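You operate a simulated robot arm through the tools that you are given. There is no shell and no other tool. Be economical: measure what you need, move in short steps, check, and stop when the job is done.

The job below is to be done with a simulated robot arm. You get a single attempt, and the scene is never put back.

Task
Put things in order on the top of the bench. At the end: the green driver socket is on the long orange plate; the teal tube stands where the purple plaster roll stood; the orange dowel stands on top of the blue block; the purple plaster roll stands on top of the pink block; whatever was shut is shut again. Leave all else as you found it, and nothing knocked over.

Only the result counts: the job must be done as asked and must still hold three seconds after the hand-in. Knocking over, shifting, dropping, spilling or breaking anything else fails it.

Robot
A 7-joint arm with a two-finger parallel gripper, fixed in place. Base frame: the origin is at the foot of the arm, x ahead of it, y to its left, z up; the work surface is at about z = 0.86. Lengths are in m, angles in rad, forces in N, time in s.
With the tool pointing down near the work surface it reaches from about 0.3 to 0.7 m from the base axis. Its first joint turns from -1.152 to 1.152 rad. Payload 1.57 kg.
The tool frame sits at the grasp point between the pads (the TCP): z along the fingers, y along the line on which they close. The tips reach 0.03 m beyond it. The gripper opens to 0.11 m. The fingers are 0.024 m wide and 0.012 m thick; the gripper's body (0.048 by 0.112 m) begins 0.078 m behind the TCP.
Orientation is that of the tool frame in the base frame, as a unit quaternion [w, x, y, z]. With the fingers straight down and closing along the base's y, the tool's x points along the base's -x, its y along +y and its z along -z.

Tools
- The arm moves only by the tool arm_command. Its argument "moves" is a list of rows, each an object of numbers (a shift or turn left out is 0, a gripper value left out holds the last): "ax", "ay", "az": the turn, a rotation vector about the base's x, y, z in rad; "dx", "dy", "dz": the shift along the base's x, y, z in m; "gripper": the finger opening in m, from 0 to 0.11. In form: [{"ax": .., "ay": .., "az": .., "dx": .., "dy": .., "dz": .., "gripper": ..}, ...]. A call has 1 to 20 rows; each row is the pose to reach, as a shift and turn from the pose commanded when the call began. Rows are played at 5 a second. More than 0.05 m and 0.15 rad between two rows, or a gripper value outside its range, and nothing of the call is played. Where a pose cannot be reached the arm comes as near as it can. A force on the tool above 40 N (or 10 N above the force at the start of the call, whichever is more), or a blocked arm, ends the call early, and 0.2 s more pass. The fingers move at their own pace (about 0.108 m/s each) and stop on an object; they squeeze with about 43 N. The grip force told is the motor's: it shows also when the fingers shut on nothing. Time passes only in rows, and 0.2 s behind the last, so rows that repeat a pose let the fingers close. It gives the time, the measured TCP pose, the force on the tool (base axes), the opening and the grip force at its end, in the units of the frame above (readings bear some noise), and new pictures: "show" is both (left out), scene, wrist or none.
- Cameras (640 x 400 px; columns grow to the right, rows downward): "scene" is fixed at [0.1555, -0.3851, 1.4017]; the picture's right is [0.85, -0.52, 0.00], its down [-0.31, -0.51, -0.80] and it looks along [0.42, 0.68, -0.60] (base axes); focal length 310 px, centre (320, 200). "wrist" rides on the gripper at [0.07, 0.016, -0.141] in the tool frame; the picture's right is [-0.23, 0.97, 0.00], its down [-0.86, -0.20, -0.48] and it looks along [-0.47, -0.11, 0.88] (tool axes); focal length 222 px, centre (320, 200). There is no depth. A picture from a camera that has moved, and an enlarged one, comes with that camera's place and axes in the base frame and with its lens.
- inspect(camera, box): a new picture of the part [left, top, right, bottom] of that camera's present view, enlarged. It takes no simulated time.
- hand_in(): hands the job in; it is judged then, once.

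Work in short steps. Places have to be worked out from the pictures, the camera data and where the tool is seen: move nearer, look again, correct. Check each grasp and each placing, and mend what went wrong. You have 120 turns and 170 pictures in all, those below and enlarged ones among them. Open the gripper and draw the arm clear of the work before you hand the job in, unless the task says otherwise; then end with one line.

The tools are called after "Request:" by a JSON object that holds its "api" and its "payload". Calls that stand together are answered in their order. arm_command: Moves the arm, as the interface text tells. Its arguments: {"type":"object","properties":{"moves":{"type":"array","items":{"type":"object","properties":{"ax":{"type":"number"},"ay":{"type":"number"},"az":{"type":"number"},"dx":{"type":"number"},"dy":{"type":"number"},"dz":{"type":"number"},"gripper":{"type":"number"}}}},"show":{"type":"string","enum":["both","scene","wrist","none"]}},"required":["moves"]} The other tools are called the same way: inspect (camera, box) takes an enlarged picture of a part of a camera's view; hand_in () hands the job in.

At the start:

```text
clock: 0.0
ee_pos: [0.4313, -0.0299, 1.1271]
tool_rot: [0.0, 0.0, 1.0, 0.0]
force: [-0.2, -0.3, -0.3]
opening: 0.1102
grasp_force: 0.1
```

scene: 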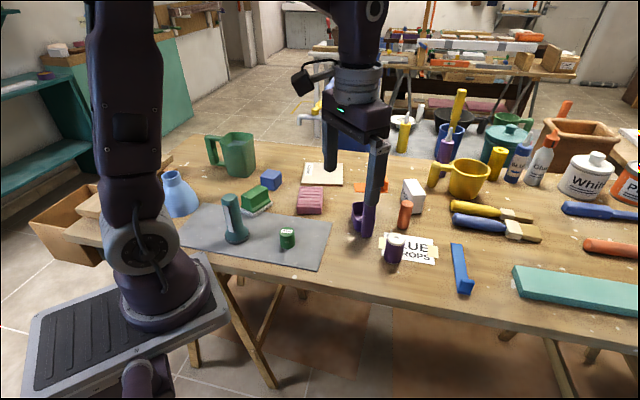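
wrist: 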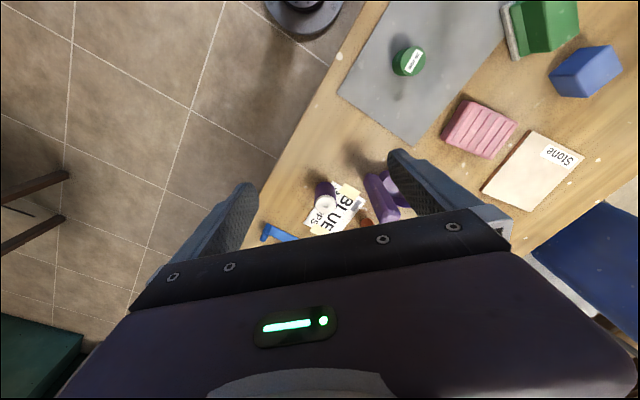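

I start by enlarging the work area in the scene view to identify the objects.

Request:
{"api": "inspect", "payload": {"camera": "scene", "box": [150, 120, 350, 280]}}

Request:
{"api": "inspect", "payload": {"camera": "scene", "box": [320, 130, 520, 300]}}

Request:
{"api": "inspect", "payload": {"camera": "wrist", "box": [240, 0, 640, 250]}}

```text
2.50 times, centred on (250, 200) of scene
camera zoom: at [0.1555, -0.3851, 1.4017], right [0.85, -0.52, 0.0], down [-0.31, -0.51, -0.8], along [0.42, 0.68, -0.6], focal length 774 px, centre (495, 200)
```

zoom: 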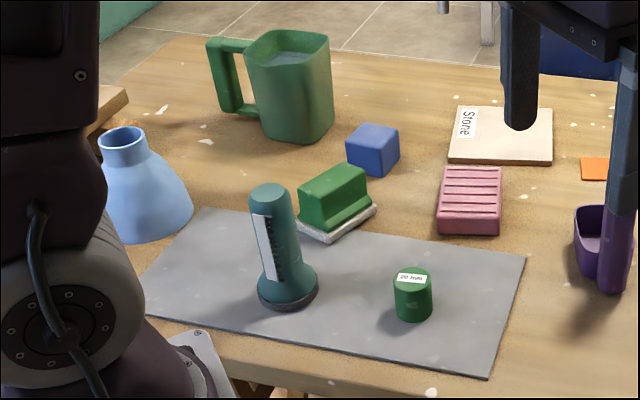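

```text
2.35 times, centred on (420, 215) of scene
camera zoom: at [0.1555, -0.3851, 1.4017], right [0.85, -0.52, 0.0], down [-0.31, -0.51, -0.8], along [0.42, 0.68, -0.6], focal length 729 px, centre (85, 165)
```

zoom: 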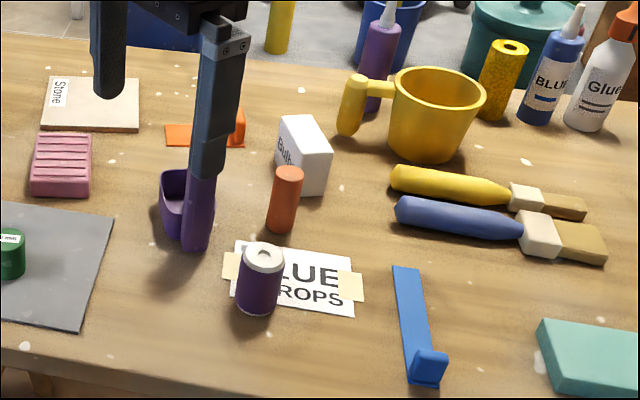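

```text
1.60 times, centred on (440, 125) of wrist
camera zoom: at [0.3619, -0.0139, 1.2688], right [0.23, 0.97, 0.0], down [0.86, -0.2, 0.48], along [0.47, -0.11, -0.88], focal length 355 px, centre (128, 320)
```

zoom: 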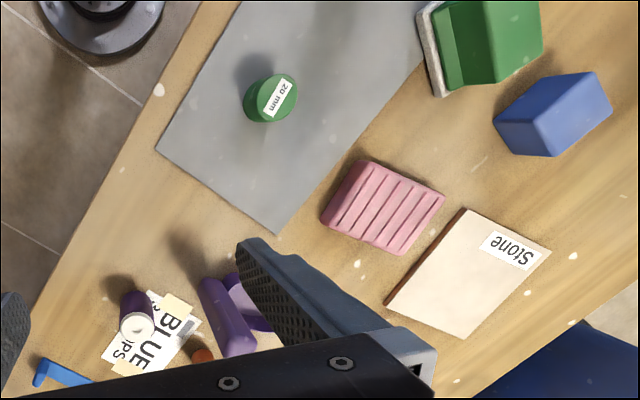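

The socket is near (0.37,0.12), the tube (0.28,0.21), the blue block (0.44,0.36), pink (0.50,0.22), roll (0.56,-0.05), dowel (0.66,0.01), and the orange plate about (0.70,0.20). I move forward and left at height to get a better look at the far things.

Request:
{"api": "arm_command", "payload": {"moves": [{"dx": 0.02, "dy": 0.04}, {"dx": 0.04, "dy": 0.08}, {"dx": 0.06, "dy": 0.12}, {"dx": 0.08, "dy": 0.16}, {"dx": 0.1, "dy": 0.19}, {"dx": 0.1, "dy": 0.19}]}}

```text
clock: 1.4
ee_pos: [0.5325, 0.1583, 1.1261]
tool_rot: [0.0, 0.0, 1.0, 0.0]
force: [0.0, -0.8, -0.6]
opening: 0.1098
grasp_force: 0.0
camera wrist: at [0.462, 0.1769, 1.2686], right [0.23, 0.97, 0.0], down [0.86, -0.2, 0.48], along [0.47, -0.11, -0.88], focal length 222 px, centre (320, 200)
```

scene: 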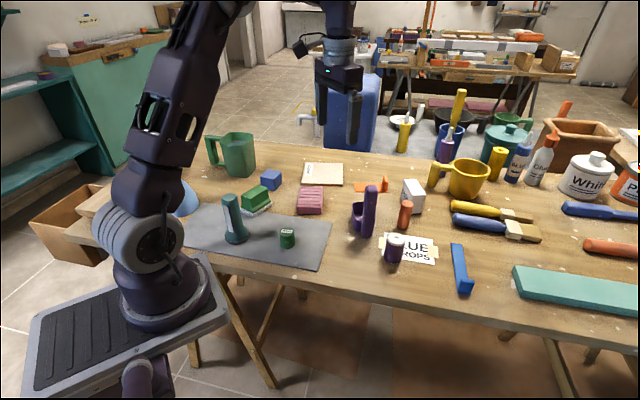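
wrist: 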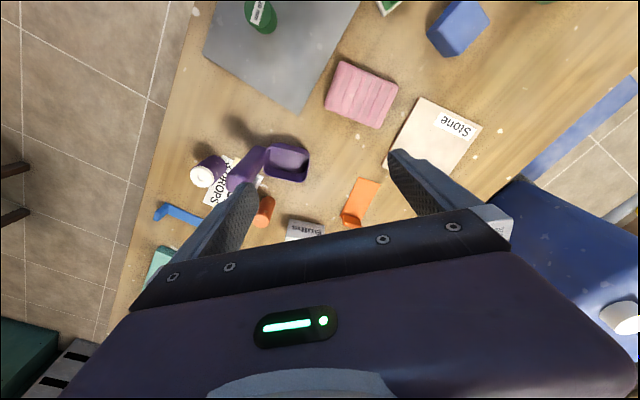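

Request:
{"api": "inspect", "payload": {"camera": "scene", "box": [330, 150, 450, 280]}}

Request:
{"api": "inspect", "payload": {"camera": "wrist", "box": [180, 100, 420, 250]}}

Request:
{"api": "inspect", "payload": {"camera": "scene", "box": [150, 120, 350, 280]}}

```text
3.08 times, centred on (390, 215) of scene
camera zoom: at [0.1555, -0.3851, 1.4017], right [0.85, -0.52, 0.0], down [-0.31, -0.51, -0.8], along [0.42, 0.68, -0.6], focal length 953 px, centre (105, 154)
```

zoom: 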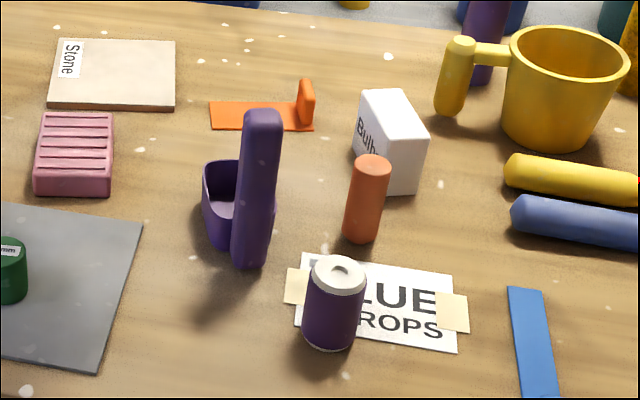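

```text
2.67 times, centred on (300, 175) of wrist
camera zoom: at [0.462, 0.1769, 1.2686], right [0.23, 0.97, 0.0], down [0.86, -0.2, 0.48], along [0.47, -0.11, -0.88], focal length 592 px, centre (373, 267)
```

zoom: 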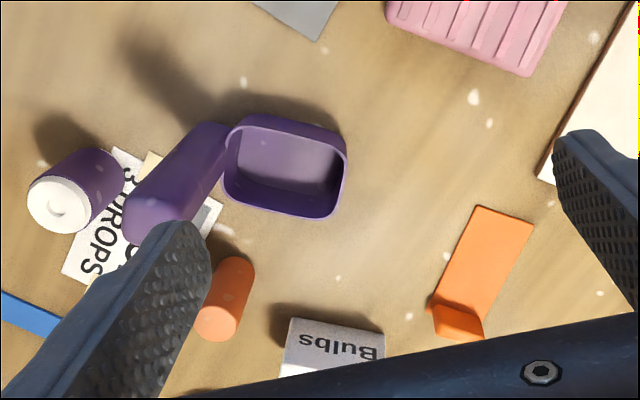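

```text
2.50 times, centred on (250, 200) of scene
camera zoom: at [0.1555, -0.3851, 1.4017], right [0.85, -0.52, 0.0], down [-0.31, -0.51, -0.8], along [0.42, 0.68, -0.6], focal length 774 px, centre (495, 200)
```

zoom: 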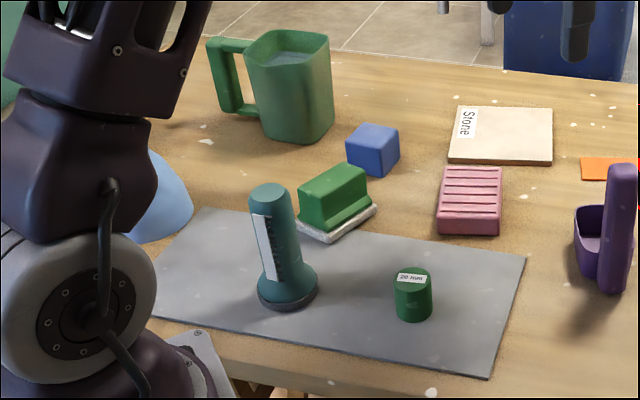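

The view shows roll near (0.561,-0.055), top about 0.911, with a tall purple scoop to its left. I go over the roll and turn the gripper 90° so it closes along x and stays clear of the scoop.

Request:
{"api": "arm_command", "payload": {"moves": [{"dy": -0.02, "az": 0.14}, {"dy": -0.04, "az": 0.28}, {"dx": 0.005, "dy": -0.06, "az": 0.42}, {"dx": 0.01, "dy": -0.09, "az": 0.56}, {"dx": 0.015, "dy": -0.12, "az": 0.7}, {"dx": 0.02, "dy": -0.14, "az": 0.84}, {"dx": 0.025, "dy": -0.16, "az": 0.98}, {"dx": 0.028, "dy": -0.18, "az": 1.12}, {"dx": 0.028, "dy": -0.2, "az": 1.26}, {"dx": 0.028, "dy": -0.21, "az": 1.4}, {"dx": 0.028, "dy": -0.213, "az": 1.5, "dz": -0.02}, {"dx": 0.028, "dy": -0.213, "az": 1.571, "dz": -0.05}, {"dx": 0.028, "dy": -0.213, "az": 1.571, "dz": -0.07}]}}

```text
clock: 4.2
ee_pos: [0.5603, -0.0532, 1.0558]
tool_rot: [0.0, 0.708, -0.707, 0.0]
force: [1.3, -0.2, -0.2]
opening: 0.1099
grasp_force: 0.0
camera wrist: at [0.5428, -0.1229, 1.198], right [-0.97, 0.23, 0.0], down [0.2, 0.86, 0.48], along [0.11, 0.47, -0.88], focal length 222 px, centre (320, 200)
```

scene: 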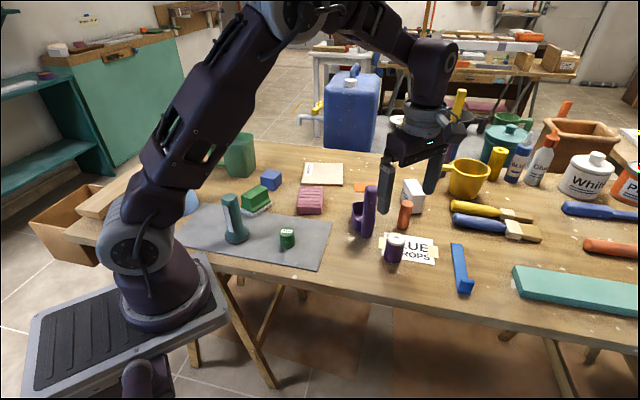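
wrist: 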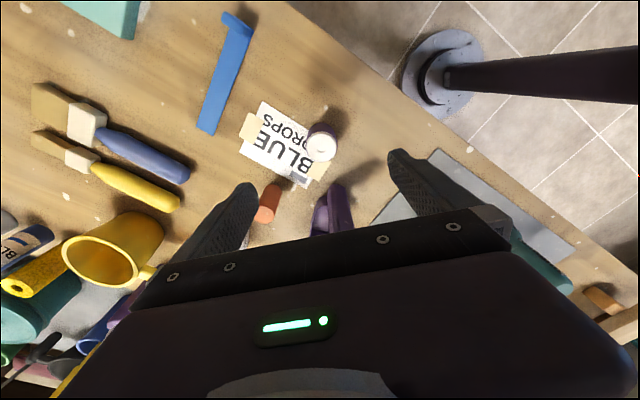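

The roll top lies nearly under the tool. I enlarge it to measure before descending.

Request:
{"api": "inspect", "payload": {"camera": "wrist", "box": [260, 90, 380, 190]}}

```text
4.00 times, centred on (320, 140) of wrist
camera zoom: at [0.5428, -0.1229, 1.198], right [-0.97, 0.23, 0.0], down [0.2, 0.86, 0.48], along [0.11, 0.47, -0.88], focal length 888 px, centre (320, 440)
```

zoom: 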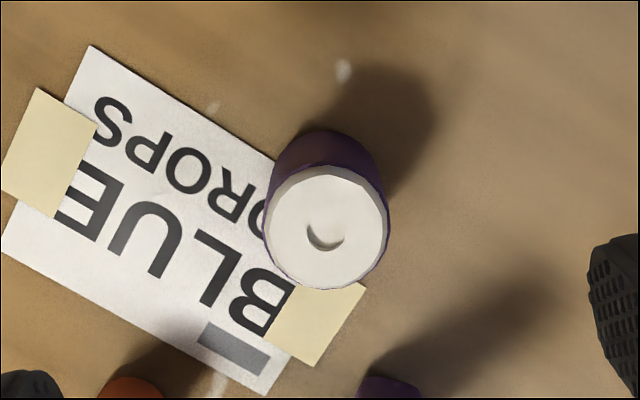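

The roll's centre is at about (0.559,-0.048), dia ~0.04. I narrow the gripper and descend to z≈0.897.

Request:
{"api": "arm_command", "payload": {"moves": [{"dx": -0.001, "dy": 0.004, "dz": -0.03, "gripper": 0.075}, {"dx": -0.001, "dy": 0.004, "dz": -0.07}, {"dx": -0.001, "dy": 0.004, "dz": -0.11}, {"dx": -0.001, "dy": 0.004, "dz": -0.14}, {"dx": -0.001, "dy": 0.004, "dz": -0.158}, {"dx": -0.001, "dy": 0.004, "dz": -0.158}]}}

```text
clock: 5.6
ee_pos: [0.5593, -0.049, 0.8986]
tool_rot: [0.0, -0.707, 0.707, 0.001]
force: [0.0, -0.3, 0.3]
opening: 0.0752
grasp_force: 0.1
camera wrist: at [0.5426, -0.1191, 1.0407], right [-0.97, 0.23, 0.0], down [0.2, 0.86, 0.48], along [0.11, 0.47, -0.88], focal length 222 px, centre (320, 200)
```

scene: 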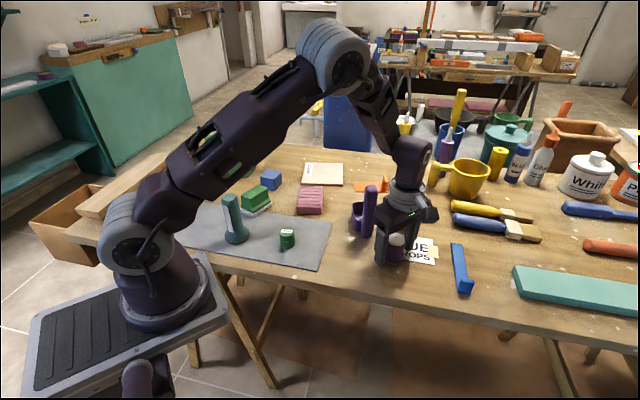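
wrist: 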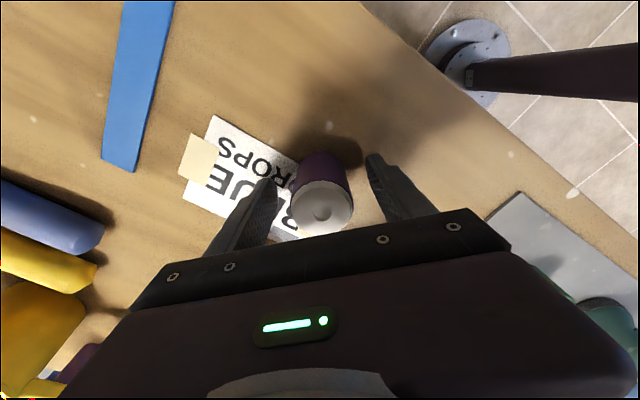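

The roll is centred between the fingers. I close and then lift a little.

Request:
{"api": "arm_command", "payload": {"moves": [{"gripper": 0.02}, {"gripper": 0.02}, {"gripper": 0.02}, {"gripper": 0.02}], "show": "wrist"}}

```text
clock: 6.6
ee_pos: [0.5596, -0.0491, 0.8995]
tool_rot: [-0.001, -0.706, 0.708, 0.0]
force: [0.2, 0.6, 0.5]
opening: 0.0389
grasp_force: 42.8
camera wrist: at [0.5427, -0.1191, 1.041], right [-0.97, 0.23, 0.0], down [0.2, 0.86, 0.48], along [0.11, 0.47, -0.88], focal length 222 px, centre (320, 200)
```

wrist: 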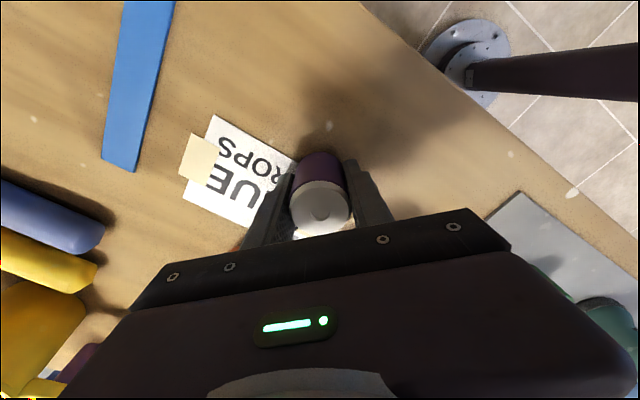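

Held at 39 mm opening. I lift to about z 1.08 and carry it toward the pink block, stopping a bit short to measure the block.

Request:
{"api": "arm_command", "payload": {"moves": [{"dz": 0.04}, {"dz": 0.08}, {"dz": 0.12}, {"dz": 0.16}, {"dz": 0.185}, {"dz": 0.185, "dx": -0.015, "dy": 0.04}, {"dz": 0.185, "dx": -0.03, "dy": 0.085}, {"dz": 0.185, "dx": -0.045, "dy": 0.13}, {"dz": 0.185, "dx": -0.06, "dy": 0.175}, {"dz": 0.185, "dx": -0.065, "dy": 0.21}, {"dz": 0.185, "dx": -0.065, "dy": 0.21}]}}

Request:
{"api": "inspect", "payload": {"camera": "wrist", "box": [220, 60, 420, 220]}}

```text
clock: 9.0
ee_pos: [0.4942, 0.1605, 1.0825]
tool_rot: [0.0, -0.707, 0.707, 0.0]
force: [0.0, -0.4, -1.3]
opening: 0.0384
grasp_force: 43.1
camera wrist: at [0.477, 0.0914, 1.225], right [-0.97, 0.23, 0.0], down [0.2, 0.85, 0.48], along [0.11, 0.47, -0.88], focal length 222 px, centre (320, 200)
```

scene: 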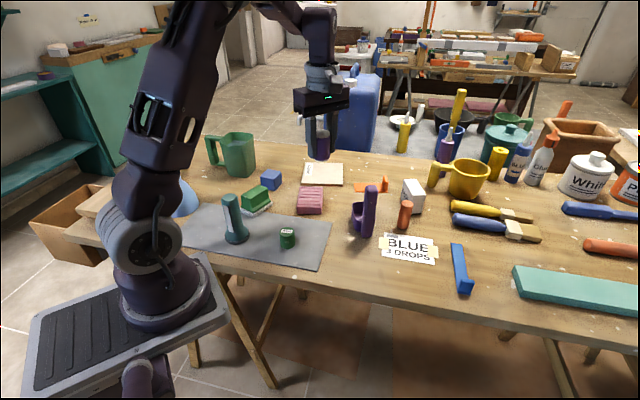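
wrist: 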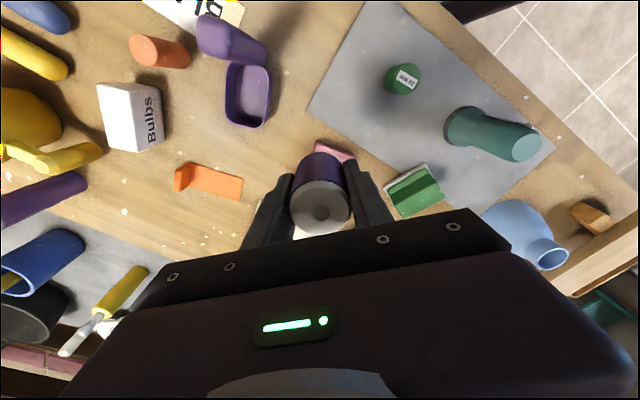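

```text
2.50 times, centred on (320, 140) of wrist
camera zoom: at [0.477, 0.0914, 1.225], right [-0.97, 0.23, 0.0], down [0.2, 0.85, 0.48], along [0.11, 0.47, -0.88], focal length 555 px, centre (320, 350)
```

zoom: 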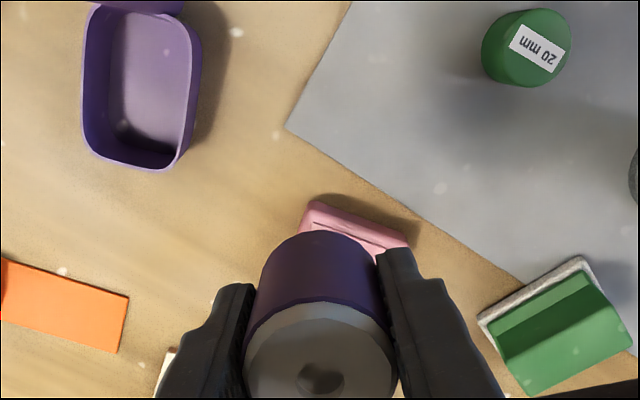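

The pink block is hidden behind the roll, so I measure it from the fixed camera.

Request:
{"api": "inspect", "payload": {"camera": "scene", "box": [270, 165, 350, 225]}}

Request:
{"api": "inspect", "payload": {"camera": "scene", "box": [235, 155, 315, 215]}}

```text
6.67 times, centred on (310, 195) of scene
camera zoom: at [0.1555, -0.3851, 1.4017], right [0.85, -0.52, 0.0], down [-0.31, -0.51, -0.8], along [0.42, 0.68, -0.6], focal length 2065 px, centre (387, 233)
```

zoom: 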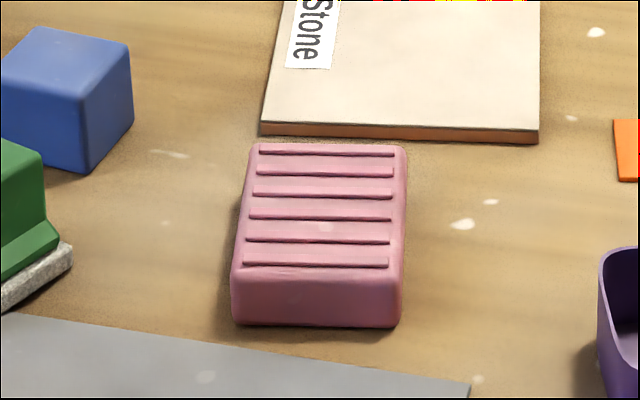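

```text
6.67 times, centred on (275, 185) of scene
camera zoom: at [0.1555, -0.3851, 1.4017], right [0.85, -0.52, 0.0], down [-0.31, -0.51, -0.8], along [0.42, 0.68, -0.6], focal length 2065 px, centre (620, 300)
```

zoom: 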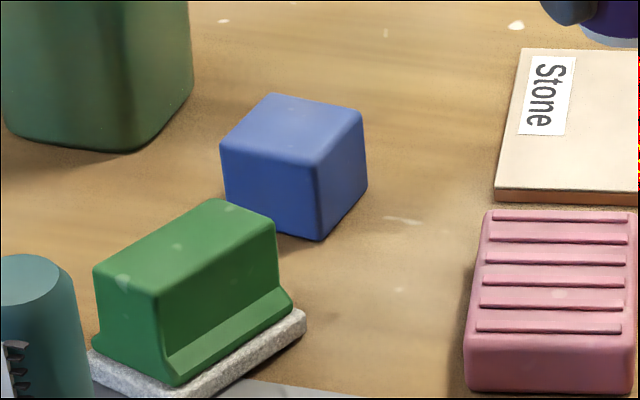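

The pink block centre is about (0.500,0.231), top about 0.887 (69 x 91 mm). I move over it and lower the roll to just above the top.

Request:
{"api": "arm_command", "payload": {"moves": [{"dx": 0.003, "dy": 0.035}, {"dx": 0.006, "dy": 0.07}, {"dx": 0.006, "dy": 0.07, "dz": -0.04}, {"dx": 0.006, "dy": 0.07, "dz": -0.08}, {"dx": 0.006, "dy": 0.07, "dz": -0.12}, {"dx": 0.006, "dy": 0.07, "dz": -0.14}, {"dx": 0.006, "dy": 0.07, "dz": -0.15}, {"dx": 0.006, "dy": 0.07, "dz": -0.15}], "show": "none"}}

Request:
{"api": "inspect", "payload": {"camera": "scene", "box": [270, 155, 350, 225]}}

Request:
{"api": "inspect", "payload": {"camera": "wrist", "box": [220, 100, 420, 240]}}

```text
clock: 10.8
ee_pos: [0.5004, 0.2301, 0.9333]
tool_rot: [0.0, -0.707, 0.707, 0.0]
force: [0.6, -0.1, -0.8]
opening: 0.0386
grasp_force: 43.5
```

```text
5.71 times, centred on (310, 190) of scene
camera zoom: at [0.1555, -0.3851, 1.4017], right [0.85, -0.52, 0.0], down [-0.31, -0.51, -0.8], along [0.42, 0.68, -0.6], focal length 1770 px, centre (377, 257)
```

zoom: 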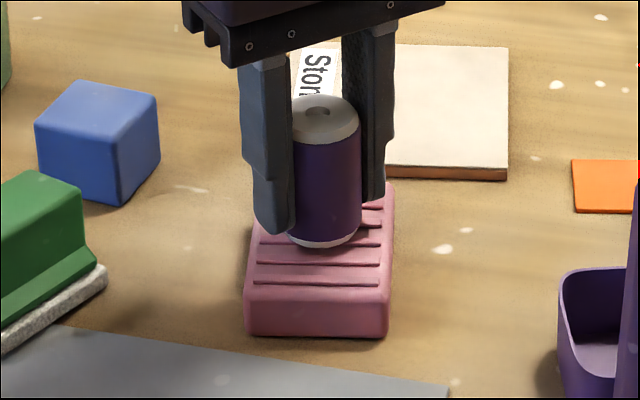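

```text
2.86 times, centred on (320, 170) of wrist
camera zoom: at [0.4831, 0.1609, 1.0751], right [-0.97, 0.23, 0.0], down [0.2, 0.86, 0.48], along [0.11, 0.47, -0.88], focal length 635 px, centre (320, 286)
```

zoom: 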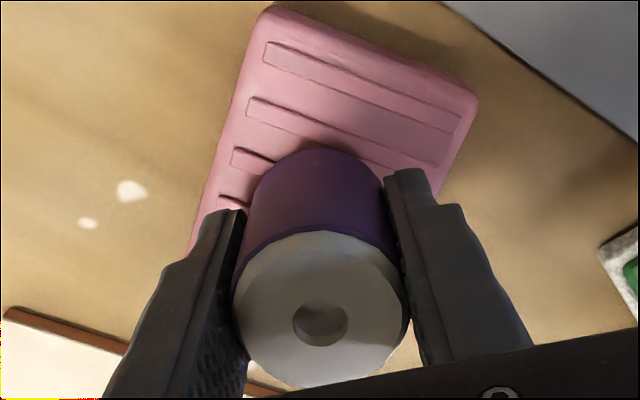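

Roll sits well centred above the block. I lower in small steps to contact.

Request:
{"api": "arm_command", "payload": {"moves": [{"dz": -0.002}, {"dz": -0.004}, {"dz": -0.006}, {"dz": -0.006}], "show": "none"}}

Request:
{"api": "inspect", "payload": {"camera": "scene", "box": [290, 175, 340, 215]}}

```text
clock: 11.8
ee_pos: [0.5009, 0.2302, 0.9273]
tool_rot: [0.0, 0.707, -0.707, 0.0]
force: [0.2, 0.7, -1.5]
opening: 0.0383
grasp_force: 43.1
```

```text
10.00 times, centred on (315, 195) of scene
camera zoom: at [0.1555, -0.3851, 1.4017], right [0.85, -0.52, 0.0], down [-0.31, -0.51, -0.8], along [0.42, 0.68, -0.6], focal length 3098 px, centre (370, 250)
```

zoom: 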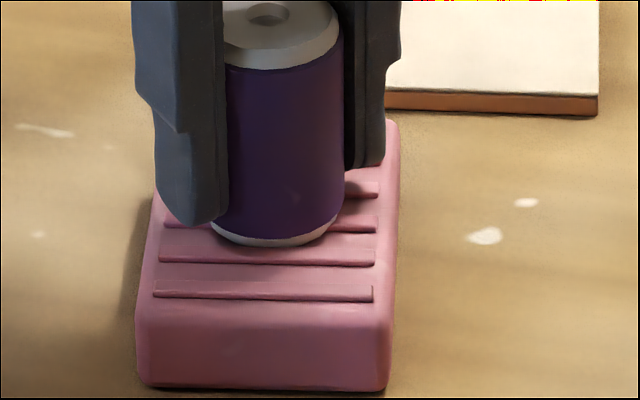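

No contact force yet; I continue slowly.

Request:
{"api": "arm_command", "payload": {"moves": [{"dz": -0.0015}, {"dz": -0.003}, {"dz": -0.003}], "show": "none"}}

```text
clock: 12.6
ee_pos: [0.5014, 0.2301, 0.9274]
tool_rot: [-0.002, 0.707, -0.707, 0.001]
force: [-5.7, -2.6, 36.2]
opening: 0.0385
grasp_force: 42.8
```

Contact at z≈0.927. I relax the push by 3 mm, then open and rise straight up.

Request:
{"api": "arm_command", "payload": {"moves": [{"dz": 0.0025}, {"dz": 0.0025, "gripper": 0.05}, {"dz": 0.0025, "gripper": 0.065}, {"dz": 0.0025, "gripper": 0.075}, {"dz": 0.03}, {"dz": 0.07}, {"dz": 0.11}, {"dz": 0.11}]}}

Request:
{"api": "inspect", "payload": {"camera": "scene", "box": [270, 155, 350, 225]}}

```text
clock: 14.4
ee_pos: [0.501, 0.2291, 1.0361]
tool_rot: [0.001, 0.707, -0.707, 0.0]
force: [-0.2, -0.1, 0.0]
opening: 0.075
grasp_force: 0.1
camera wrist: at [0.4839, 0.1614, 1.1774], right [-0.97, 0.23, 0.0], down [0.2, 0.86, 0.48], along [0.11, 0.47, -0.88], focal length 222 px, centre (320, 200)
```

scene: 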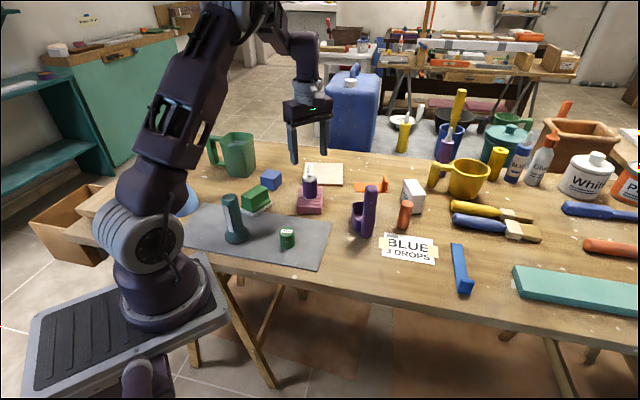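
wrist: 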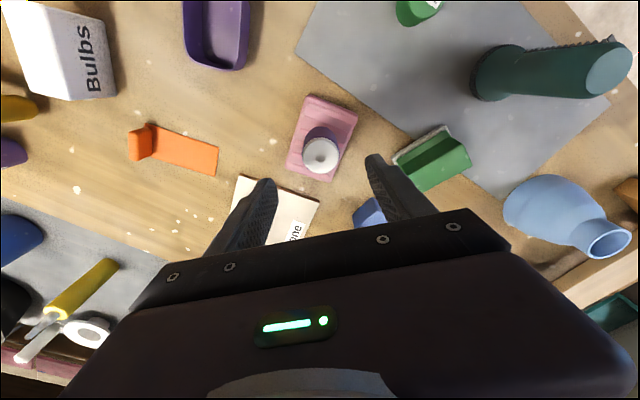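

```text
5.71 times, centred on (310, 190) of scene
camera zoom: at [0.1555, -0.3851, 1.4017], right [0.85, -0.52, 0.0], down [-0.31, -0.51, -0.8], along [0.42, 0.68, -0.6], focal length 1770 px, centre (377, 257)
```

zoom: 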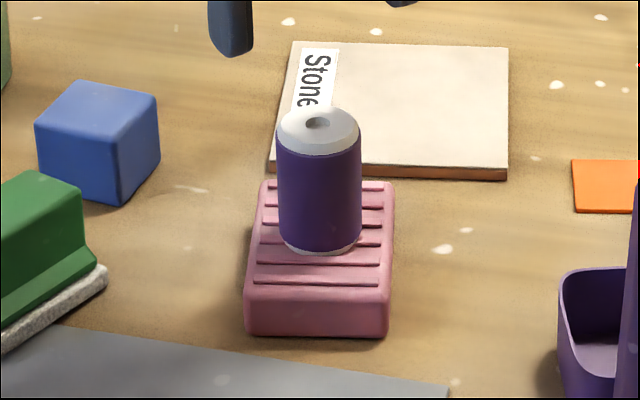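

The roll stands firmly on the pink block. Next is the teal tube: I move above it at z 1.08 to measure it.

Request:
{"api": "arm_command", "payload": {"moves": [{"dz": 0.03}, {"dx": -0.04, "dy": -0.002, "dz": 0.05}, {"dx": -0.085, "dy": -0.005, "dz": 0.05}, {"dx": -0.13, "dy": -0.01, "dz": 0.05}, {"dx": -0.175, "dy": -0.015, "dz": 0.05}, {"dx": -0.21, "dy": -0.02, "dz": 0.05}, {"dx": -0.221, "dy": -0.02, "dz": 0.05}, {"dx": -0.221, "dy": -0.02, "dz": 0.05}]}}

Request:
{"api": "inspect", "payload": {"camera": "wrist", "box": [240, 70, 400, 200]}}

Request:
{"api": "inspect", "payload": {"camera": "scene", "box": [200, 180, 280, 250]}}

```text
clock: 16.2
ee_pos: [0.2788, 0.2113, 1.0841]
tool_rot: [0.0, -0.707, 0.707, 0.0]
force: [-0.2, -0.3, 1.3]
opening: 0.0751
grasp_force: 0.1
camera wrist: at [0.2618, 0.1414, 1.227], right [-0.97, 0.23, 0.0], down [0.2, 0.86, 0.48], along [0.11, 0.47, -0.88], focal length 222 px, centre (320, 200)
```

scene: 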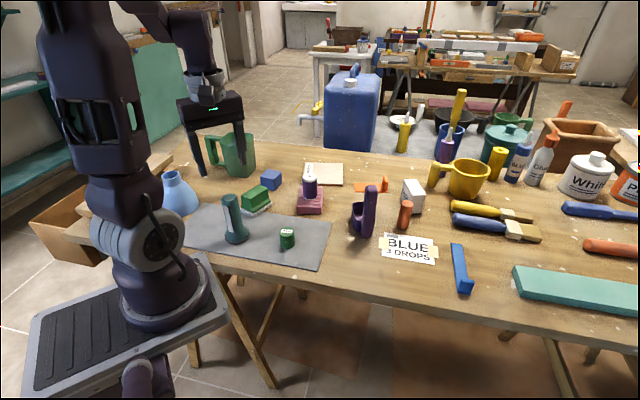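
wrist: 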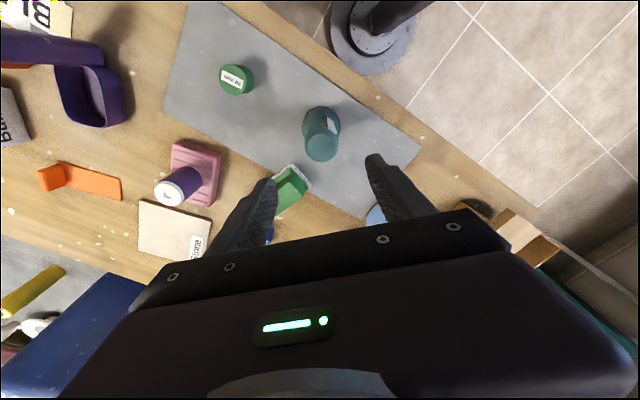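

```text
3.08 times, centred on (320, 135) of wrist
camera zoom: at [0.2618, 0.1414, 1.227], right [-0.97, 0.23, 0.0], down [0.2, 0.86, 0.48], along [0.11, 0.47, -0.88], focal length 684 px, centre (320, 400)
```

zoom: 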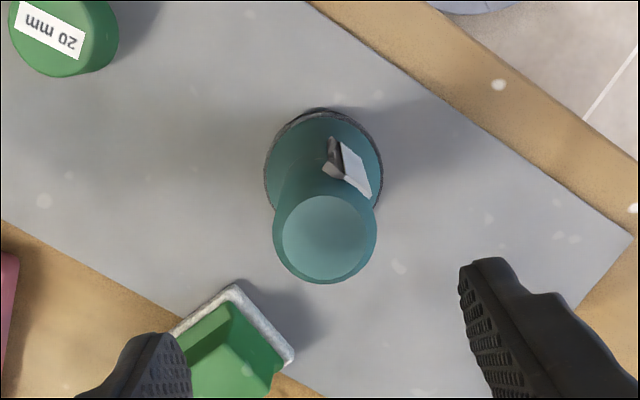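

```text
5.71 times, centred on (240, 215) of scene
camera zoom: at [0.1555, -0.3851, 1.4017], right [0.85, -0.52, 0.0], down [-0.31, -0.51, -0.8], along [0.42, 0.68, -0.6], focal length 1770 px, centre (777, 114)
```

zoom: 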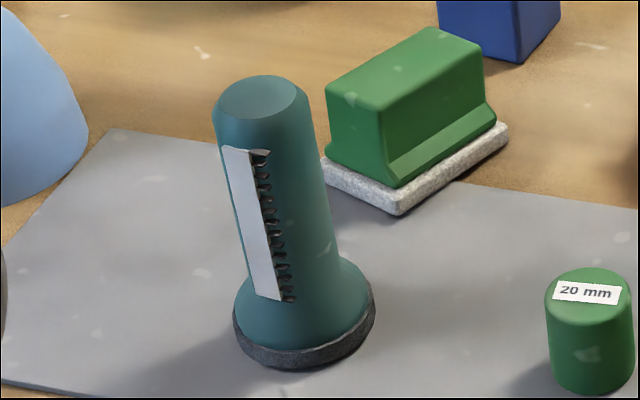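

The tube centre is about (0.276,0.2075), top ≈0.98. I yaw slightly to keep the pads off the raised label and descend to z≈0.942.

Request:
{"api": "arm_command", "payload": {"moves": [{"dx": -0.003, "dy": -0.004, "az": -0.14}, {"dx": -0.003, "dy": -0.004, "az": -0.28, "dz": -0.02}, {"dx": -0.003, "dy": -0.004, "az": -0.35, "dz": -0.05}, {"dx": -0.003, "dy": -0.004, "az": -0.35, "dz": -0.07}, {"dx": -0.003, "dy": -0.004, "az": -0.35, "dz": -0.07}], "show": "wrist"}}

Request:
{"api": "inspect", "payload": {"camera": "wrist", "box": [240, 100, 400, 230]}}

```text
clock: 17.4
ee_pos: [0.2767, 0.2061, 1.016]
tool_rot: [0.0, -0.573, 0.82, 0.0]
force: [-0.6, 0.5, -0.4]
opening: 0.0749
grasp_force: 0.1
camera wrist: at [0.2362, 0.147, 1.1575], right [-0.84, 0.55, 0.0], down [0.48, 0.73, 0.48], along [0.26, 0.4, -0.88], focal length 222 px, centre (320, 200)
```

wrist: 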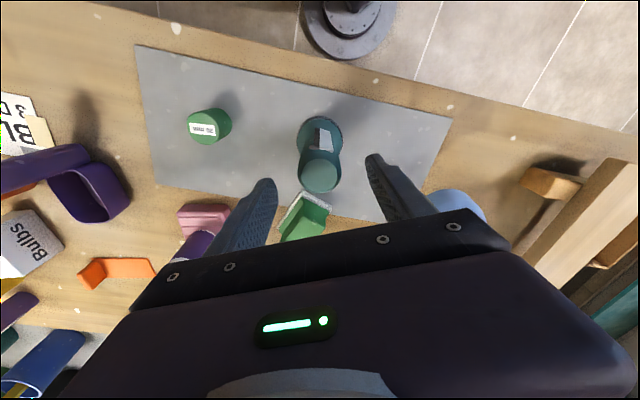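

```text
3.08 times, centred on (320, 165) of wrist
camera zoom: at [0.2362, 0.147, 1.1575], right [-0.84, 0.55, 0.0], down [0.48, 0.73, 0.48], along [0.26, 0.4, -0.88], focal length 684 px, centre (320, 308)
```

zoom: 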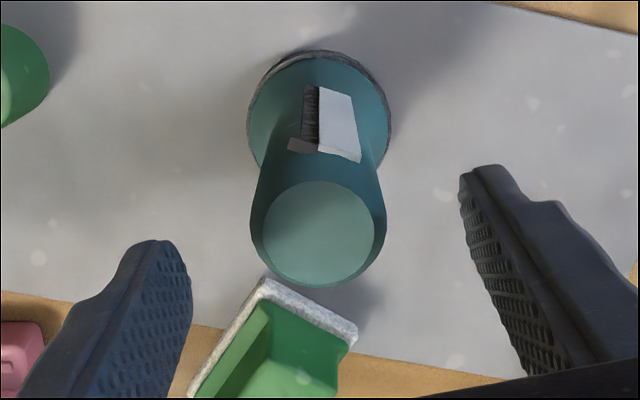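

Aligned. Descend to z≈0.942 and close.

Request:
{"api": "arm_command", "payload": {"moves": [{"dz": -0.035}, {"dz": -0.06}, {"dz": -0.074}, {"dz": -0.074}, {"dz": -0.074, "gripper": 0.02}, {"dz": -0.074, "gripper": 0.02}, {"dz": -0.074, "gripper": 0.02}, {"dz": -0.074, "gripper": 0.02}]}}

```text
clock: 19.2
ee_pos: [0.2771, 0.2057, 0.942]
tool_rot: [0.0, -0.574, 0.819, 0.0]
force: [-0.9, 0.7, -0.2]
opening: 0.0369
grasp_force: 43.2
camera wrist: at [0.2369, 0.1463, 1.0829], right [-0.84, 0.55, 0.0], down [0.48, 0.73, 0.48], along [0.26, 0.4, -0.88], focal length 222 px, centre (320, 200)
```

scene: 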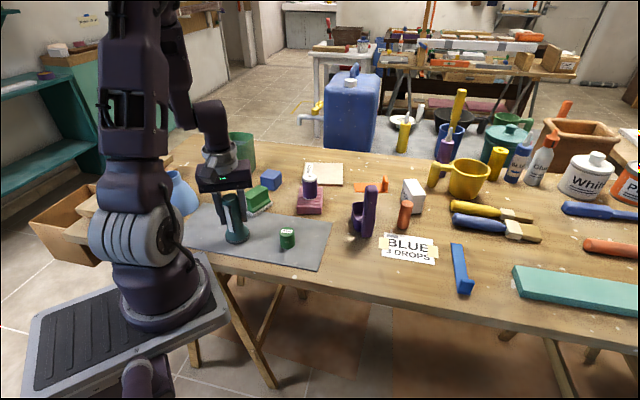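
wrist: 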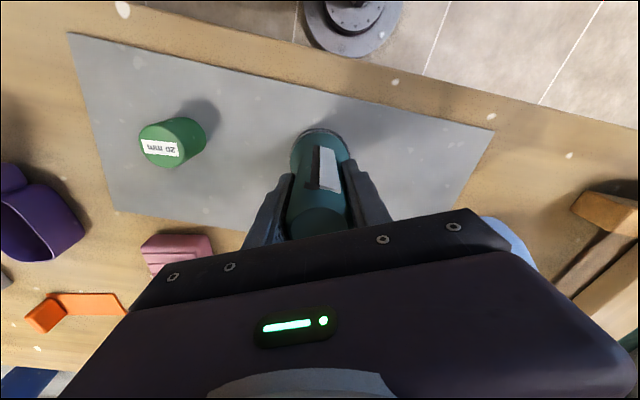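

Held at 37 mm. I lift to z≈1.08 and carry it low in y, around the scoop, to the roll's old spot.

Request:
{"api": "arm_command", "payload": {"moves": [{"dz": 0.03}, {"dz": 0.07}, {"dz": 0.11}, {"dz": 0.14}, {"dx": 0.025, "dy": -0.042, "dz": 0.14}, {"dx": 0.05, "dy": -0.084, "dz": 0.14}, {"dx": 0.075, "dy": -0.126, "dz": 0.14}, {"dx": 0.1, "dy": -0.168, "dz": 0.14}, {"dx": 0.125, "dy": -0.21, "dz": 0.14}, {"dx": 0.15, "dy": -0.25, "dz": 0.14}, {"dx": 0.195, "dy": -0.254, "dz": 0.14}, {"dx": 0.24, "dy": -0.254, "dz": 0.14}, {"dx": 0.27, "dy": -0.254, "dz": 0.14}, {"dx": 0.2825, "dy": -0.2545, "dz": 0.14}, {"dx": 0.2825, "dy": -0.2545, "dz": 0.14}]}}

```text
clock: 22.4
ee_pos: [0.5597, -0.0474, 1.0817]
tool_rot: [0.0, -0.574, 0.819, 0.0]
force: [0.0, 0.1, -1.8]
opening: 0.0368
grasp_force: 42.8
camera wrist: at [0.5193, -0.1077, 1.2224], right [-0.84, 0.55, 0.0], down [0.48, 0.73, 0.48], along [0.26, 0.4, -0.88], focal length 222 px, centre (320, 200)
```

scene: 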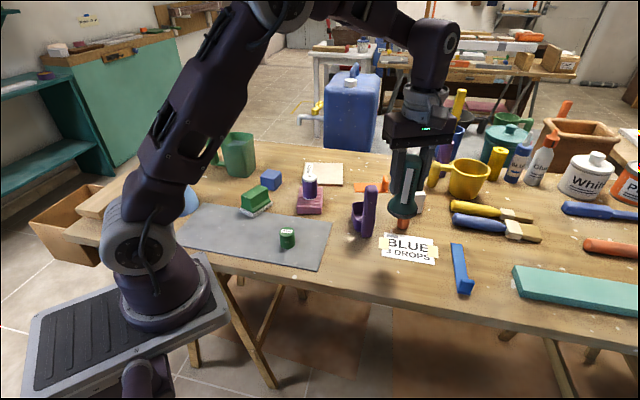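
wrist: 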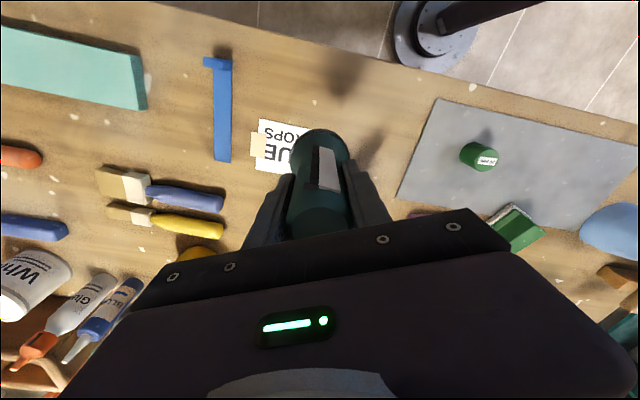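

Over the spot. I lower to just above the table.

Request:
{"api": "arm_command", "payload": {"moves": [{"dy": -0.0015, "dz": -0.04}, {"dy": -0.0015, "dz": -0.08}, {"dy": -0.0015, "dz": -0.11}, {"dy": -0.0015, "dz": -0.13}, {"dy": -0.0015, "dz": -0.135}, {"dy": -0.0015, "dz": -0.135}], "show": "none"}}

Request:
{"api": "inspect", "payload": {"camera": "scene", "box": [340, 180, 450, 280]}}

```text
clock: 23.8
ee_pos: [0.5604, -0.0497, 0.946]
tool_rot: [0.001, -0.573, 0.82, 0.0]
force: [-1.1, 0.9, -2.4]
opening: 0.0368
grasp_force: 43.2
```

```text
4.00 times, centred on (395, 230) of scene
camera zoom: at [0.1555, -0.3851, 1.4017], right [0.85, -0.52, 0.0], down [-0.31, -0.51, -0.8], along [0.42, 0.68, -0.6], focal length 1239 px, centre (20, 80)
```

zoom: 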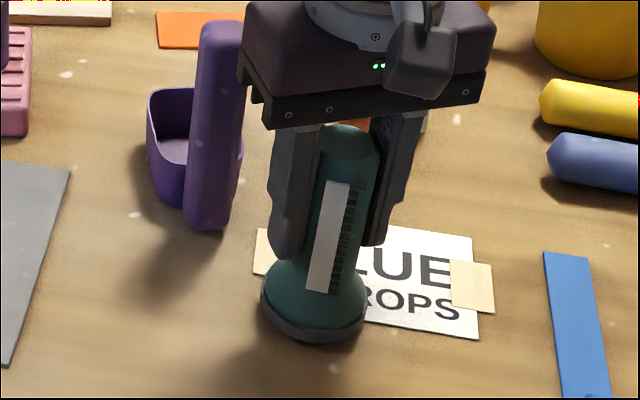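

Clear of the scoop and in the right place. I lower in fine steps to contact.

Request:
{"api": "arm_command", "payload": {"moves": [{"dz": -0.0015}, {"dz": -0.003}, {"dz": -0.0045}, {"dz": -0.006}, {"dz": -0.0075}, {"dz": -0.009}], "show": "none"}}

```text
clock: 25.2
ee_pos: [0.5591, -0.0498, 0.9386]
tool_rot: [0.001, -0.573, 0.82, -0.001]
force: [-5.7, 2.9, 36.9]
opening: 0.0374
grasp_force: 43.1
```

Contact at z≈0.939. I ease off, open, and rise straight up.

Request:
{"api": "arm_command", "payload": {"moves": [{"dz": 0.0015}, {"dz": 0.0015, "gripper": 0.048}, {"dz": 0.0015, "gripper": 0.06}, {"dz": 0.0015, "gripper": 0.075}, {"dz": 0.03}, {"dz": 0.07}, {"dz": 0.12}, {"dz": 0.15}]}}

Request:
{"api": "inspect", "payload": {"camera": "scene", "box": [340, 180, 450, 280]}}

```text
clock: 27.0
ee_pos: [0.5594, -0.0499, 1.0876]
tool_rot: [0.0, -0.573, 0.819, 0.0]
force: [0.0, -0.5, 0.1]
opening: 0.0751
grasp_force: 0.0
camera wrist: at [0.5187, -0.1099, 1.2292], right [-0.84, 0.55, 0.0], down [0.48, 0.74, 0.48], along [0.26, 0.4, -0.88], focal length 222 px, centre (320, 200)
```

scene: 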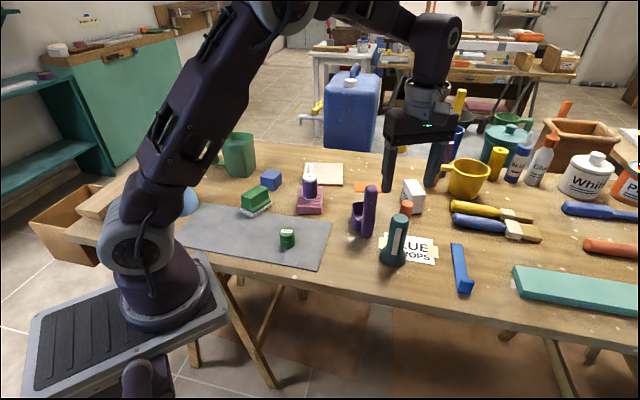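
wrist: 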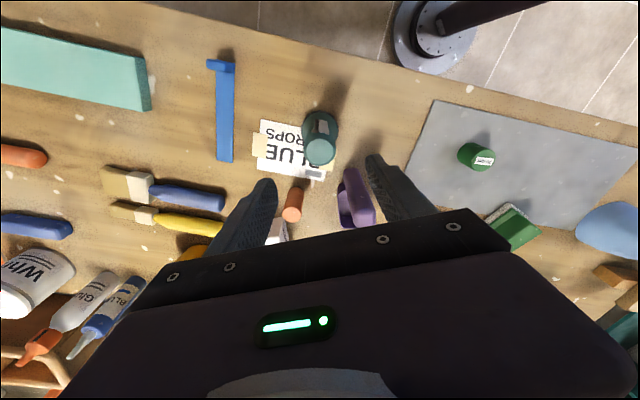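

```text
4.00 times, centred on (395, 230) of scene
camera zoom: at [0.1555, -0.3851, 1.4017], right [0.85, -0.52, 0.0], down [-0.31, -0.51, -0.8], along [0.42, 0.68, -0.6], focal length 1239 px, centre (20, 80)
```

zoom: 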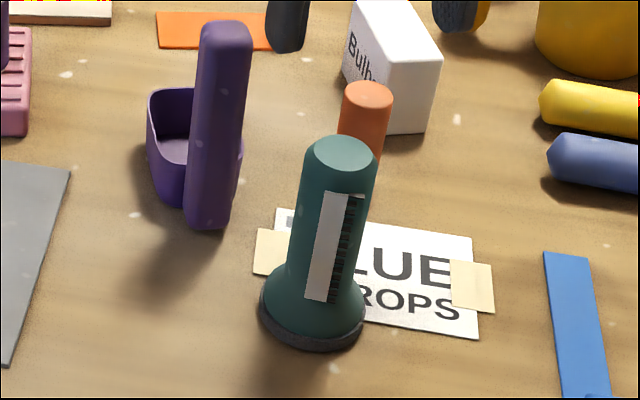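

The tube stands at the roll's spot. Next the orange dowel near (0.660,0.017): I move above it and turn the gripper back to close along y.

Request:
{"api": "arm_command", "payload": {"moves": [{"az": -0.14, "dx": 0.01, "dy": 0.005}, {"az": -0.28, "dx": 0.02, "dy": 0.01}, {"az": -0.42, "dx": 0.035, "dy": 0.02}, {"az": -0.56, "dx": 0.05, "dy": 0.03}, {"az": -0.7, "dx": 0.065, "dy": 0.04}, {"az": -0.84, "dx": 0.08, "dy": 0.05}, {"az": -0.98, "dx": 0.09, "dy": 0.06}, {"az": -1.12, "dx": 0.1, "dy": 0.067}, {"az": -1.221, "dx": 0.1, "dy": 0.067}, {"az": -1.221, "dx": 0.1, "dy": 0.067, "dz": -0.03}, {"az": -1.221, "dx": 0.1, "dy": 0.067, "dz": -0.03}]}}

Request:
{"api": "inspect", "payload": {"camera": "wrist", "box": [240, 80, 400, 210]}}

```text
clock: 29.4
ee_pos: [0.6585, 0.0171, 1.0583]
tool_rot: [0.001, 0.001, 1.0, 0.0]
force: [-0.1, 0.4, -0.1]
opening: 0.0751
grasp_force: 0.1
camera wrist: at [0.5884, 0.0339, 1.199], right [0.23, 0.97, 0.0], down [0.85, -0.2, 0.48], along [0.47, -0.11, -0.88], focal length 222 px, centre (320, 200)
```

scene: 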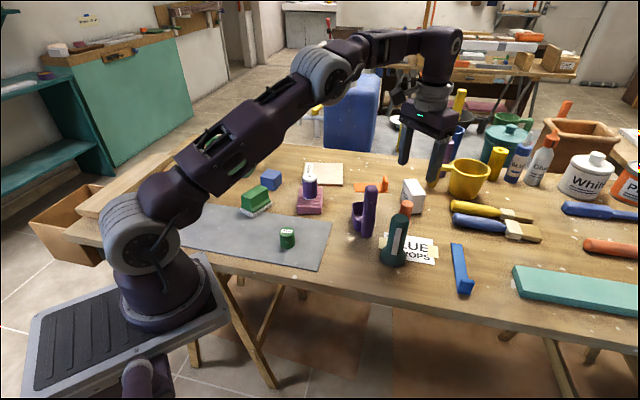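
wrist: 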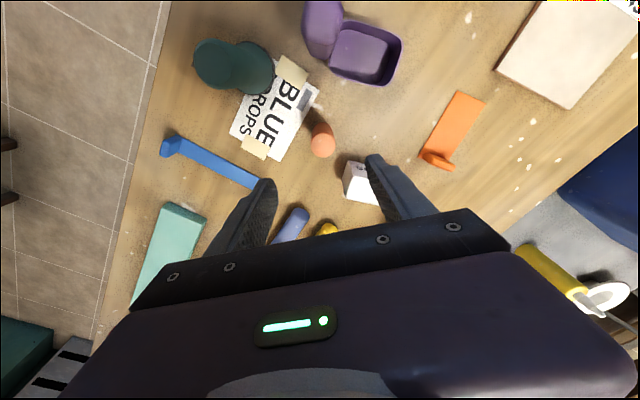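

```text
3.08 times, centred on (320, 145) of wrist
camera zoom: at [0.5884, 0.0339, 1.199], right [0.23, 0.97, 0.0], down [0.85, -0.2, 0.48], along [0.47, -0.11, -0.88], focal length 684 px, centre (320, 369)
```

zoom: 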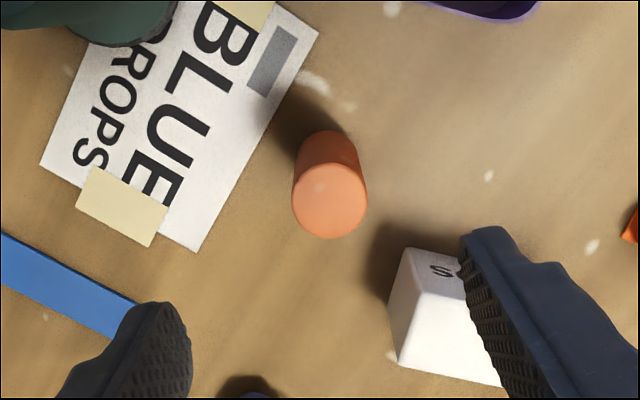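

Dowel centre is about (0.660,0.0205); the Bulbs box starts at x≈0.71, clear. I descend with a 6 cm opening and close.

Request:
{"api": "arm_command", "payload": {"moves": [{"dx": 0.001, "dy": 0.0035, "dz": -0.03, "gripper": 0.06}, {"dx": 0.001, "dy": 0.0035, "dz": -0.07}, {"dx": 0.001, "dy": 0.0035, "dz": -0.11}, {"dx": 0.001, "dy": 0.0035, "dz": -0.14}, {"dx": 0.001, "dy": 0.0035, "dz": -0.154}, {"dx": 0.001, "dy": 0.0035, "dz": -0.154}]}}

Request:
{"api": "inspect", "payload": {"camera": "wrist", "box": [240, 110, 400, 240]}}

```text
clock: 30.8
ee_pos: [0.6603, 0.0219, 0.9043]
tool_rot: [0.001, 0.001, 1.0, 0.0]
force: [0.0, 0.4, 0.5]
opening: 0.0601
grasp_force: 0.0
camera wrist: at [0.589, 0.0376, 1.0449], right [0.23, 0.97, 0.0], down [0.86, -0.2, 0.48], along [0.47, -0.11, -0.88], focal length 222 px, centre (320, 200)
```

scene: 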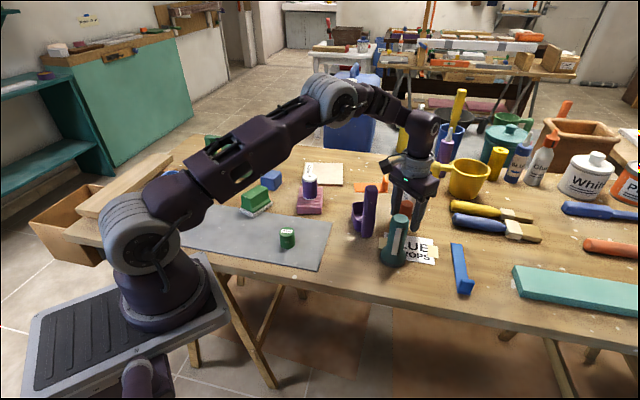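
wrist: 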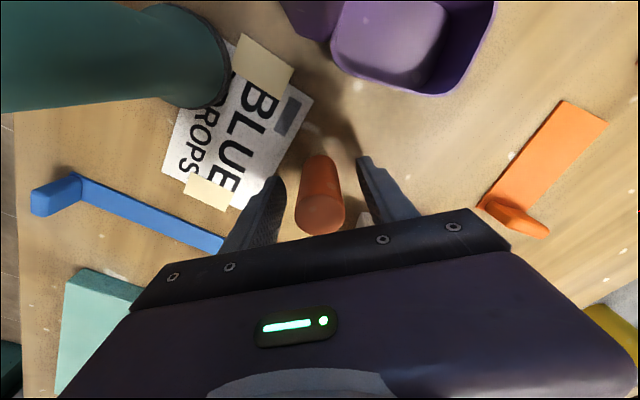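

```text
3.08 times, centred on (320, 175) of wrist
camera zoom: at [0.589, 0.0376, 1.0449], right [0.23, 0.97, 0.0], down [0.86, -0.2, 0.48], along [0.47, -0.11, -0.88], focal length 684 px, centre (320, 277)
```

zoom: 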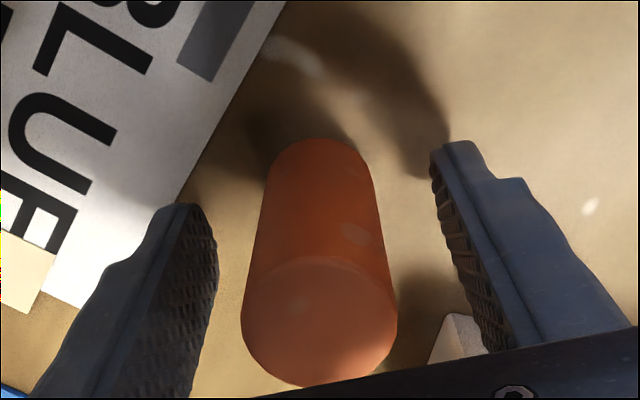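

Dowel is between the fingers and clear of everything. Close.

Request:
{"api": "arm_command", "payload": {"moves": [{"gripper": 0.015}, {"gripper": 0.015}, {"gripper": 0.015}, {"gripper": 0.015}, {"dz": 0.03}, {"dz": 0.07}, {"dz": 0.11}, {"dz": 0.15}, {"dz": 0.19}, {"dz": 0.19}]}}

```text
clock: 33.0
ee_pos: [0.6594, 0.0197, 1.0928]
tool_rot: [-0.001, 0.0, 1.0, -0.001]
force: [-0.5, 0.3, -0.6]
opening: 0.0279
grasp_force: 37.9
out of reach, approached as far as the arm can: row 9
camera wrist: at [0.5889, 0.037, 1.2343], right [0.23, 0.97, 0.0], down [0.85, -0.2, 0.48], along [0.47, -0.11, -0.88], focal length 222 px, centre (320, 200)
```

scene: 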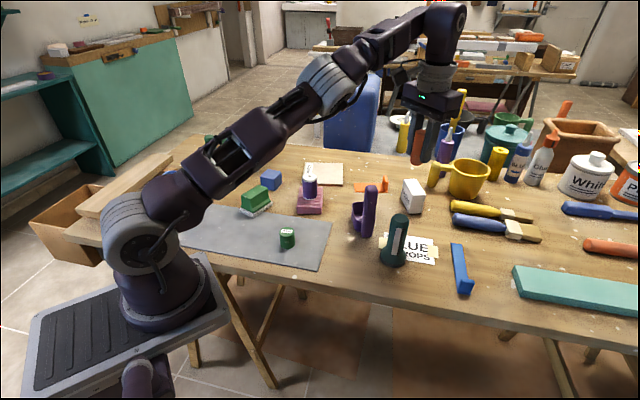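
wrist: 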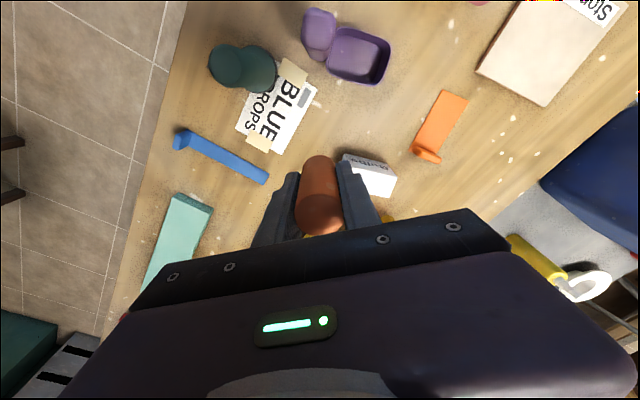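

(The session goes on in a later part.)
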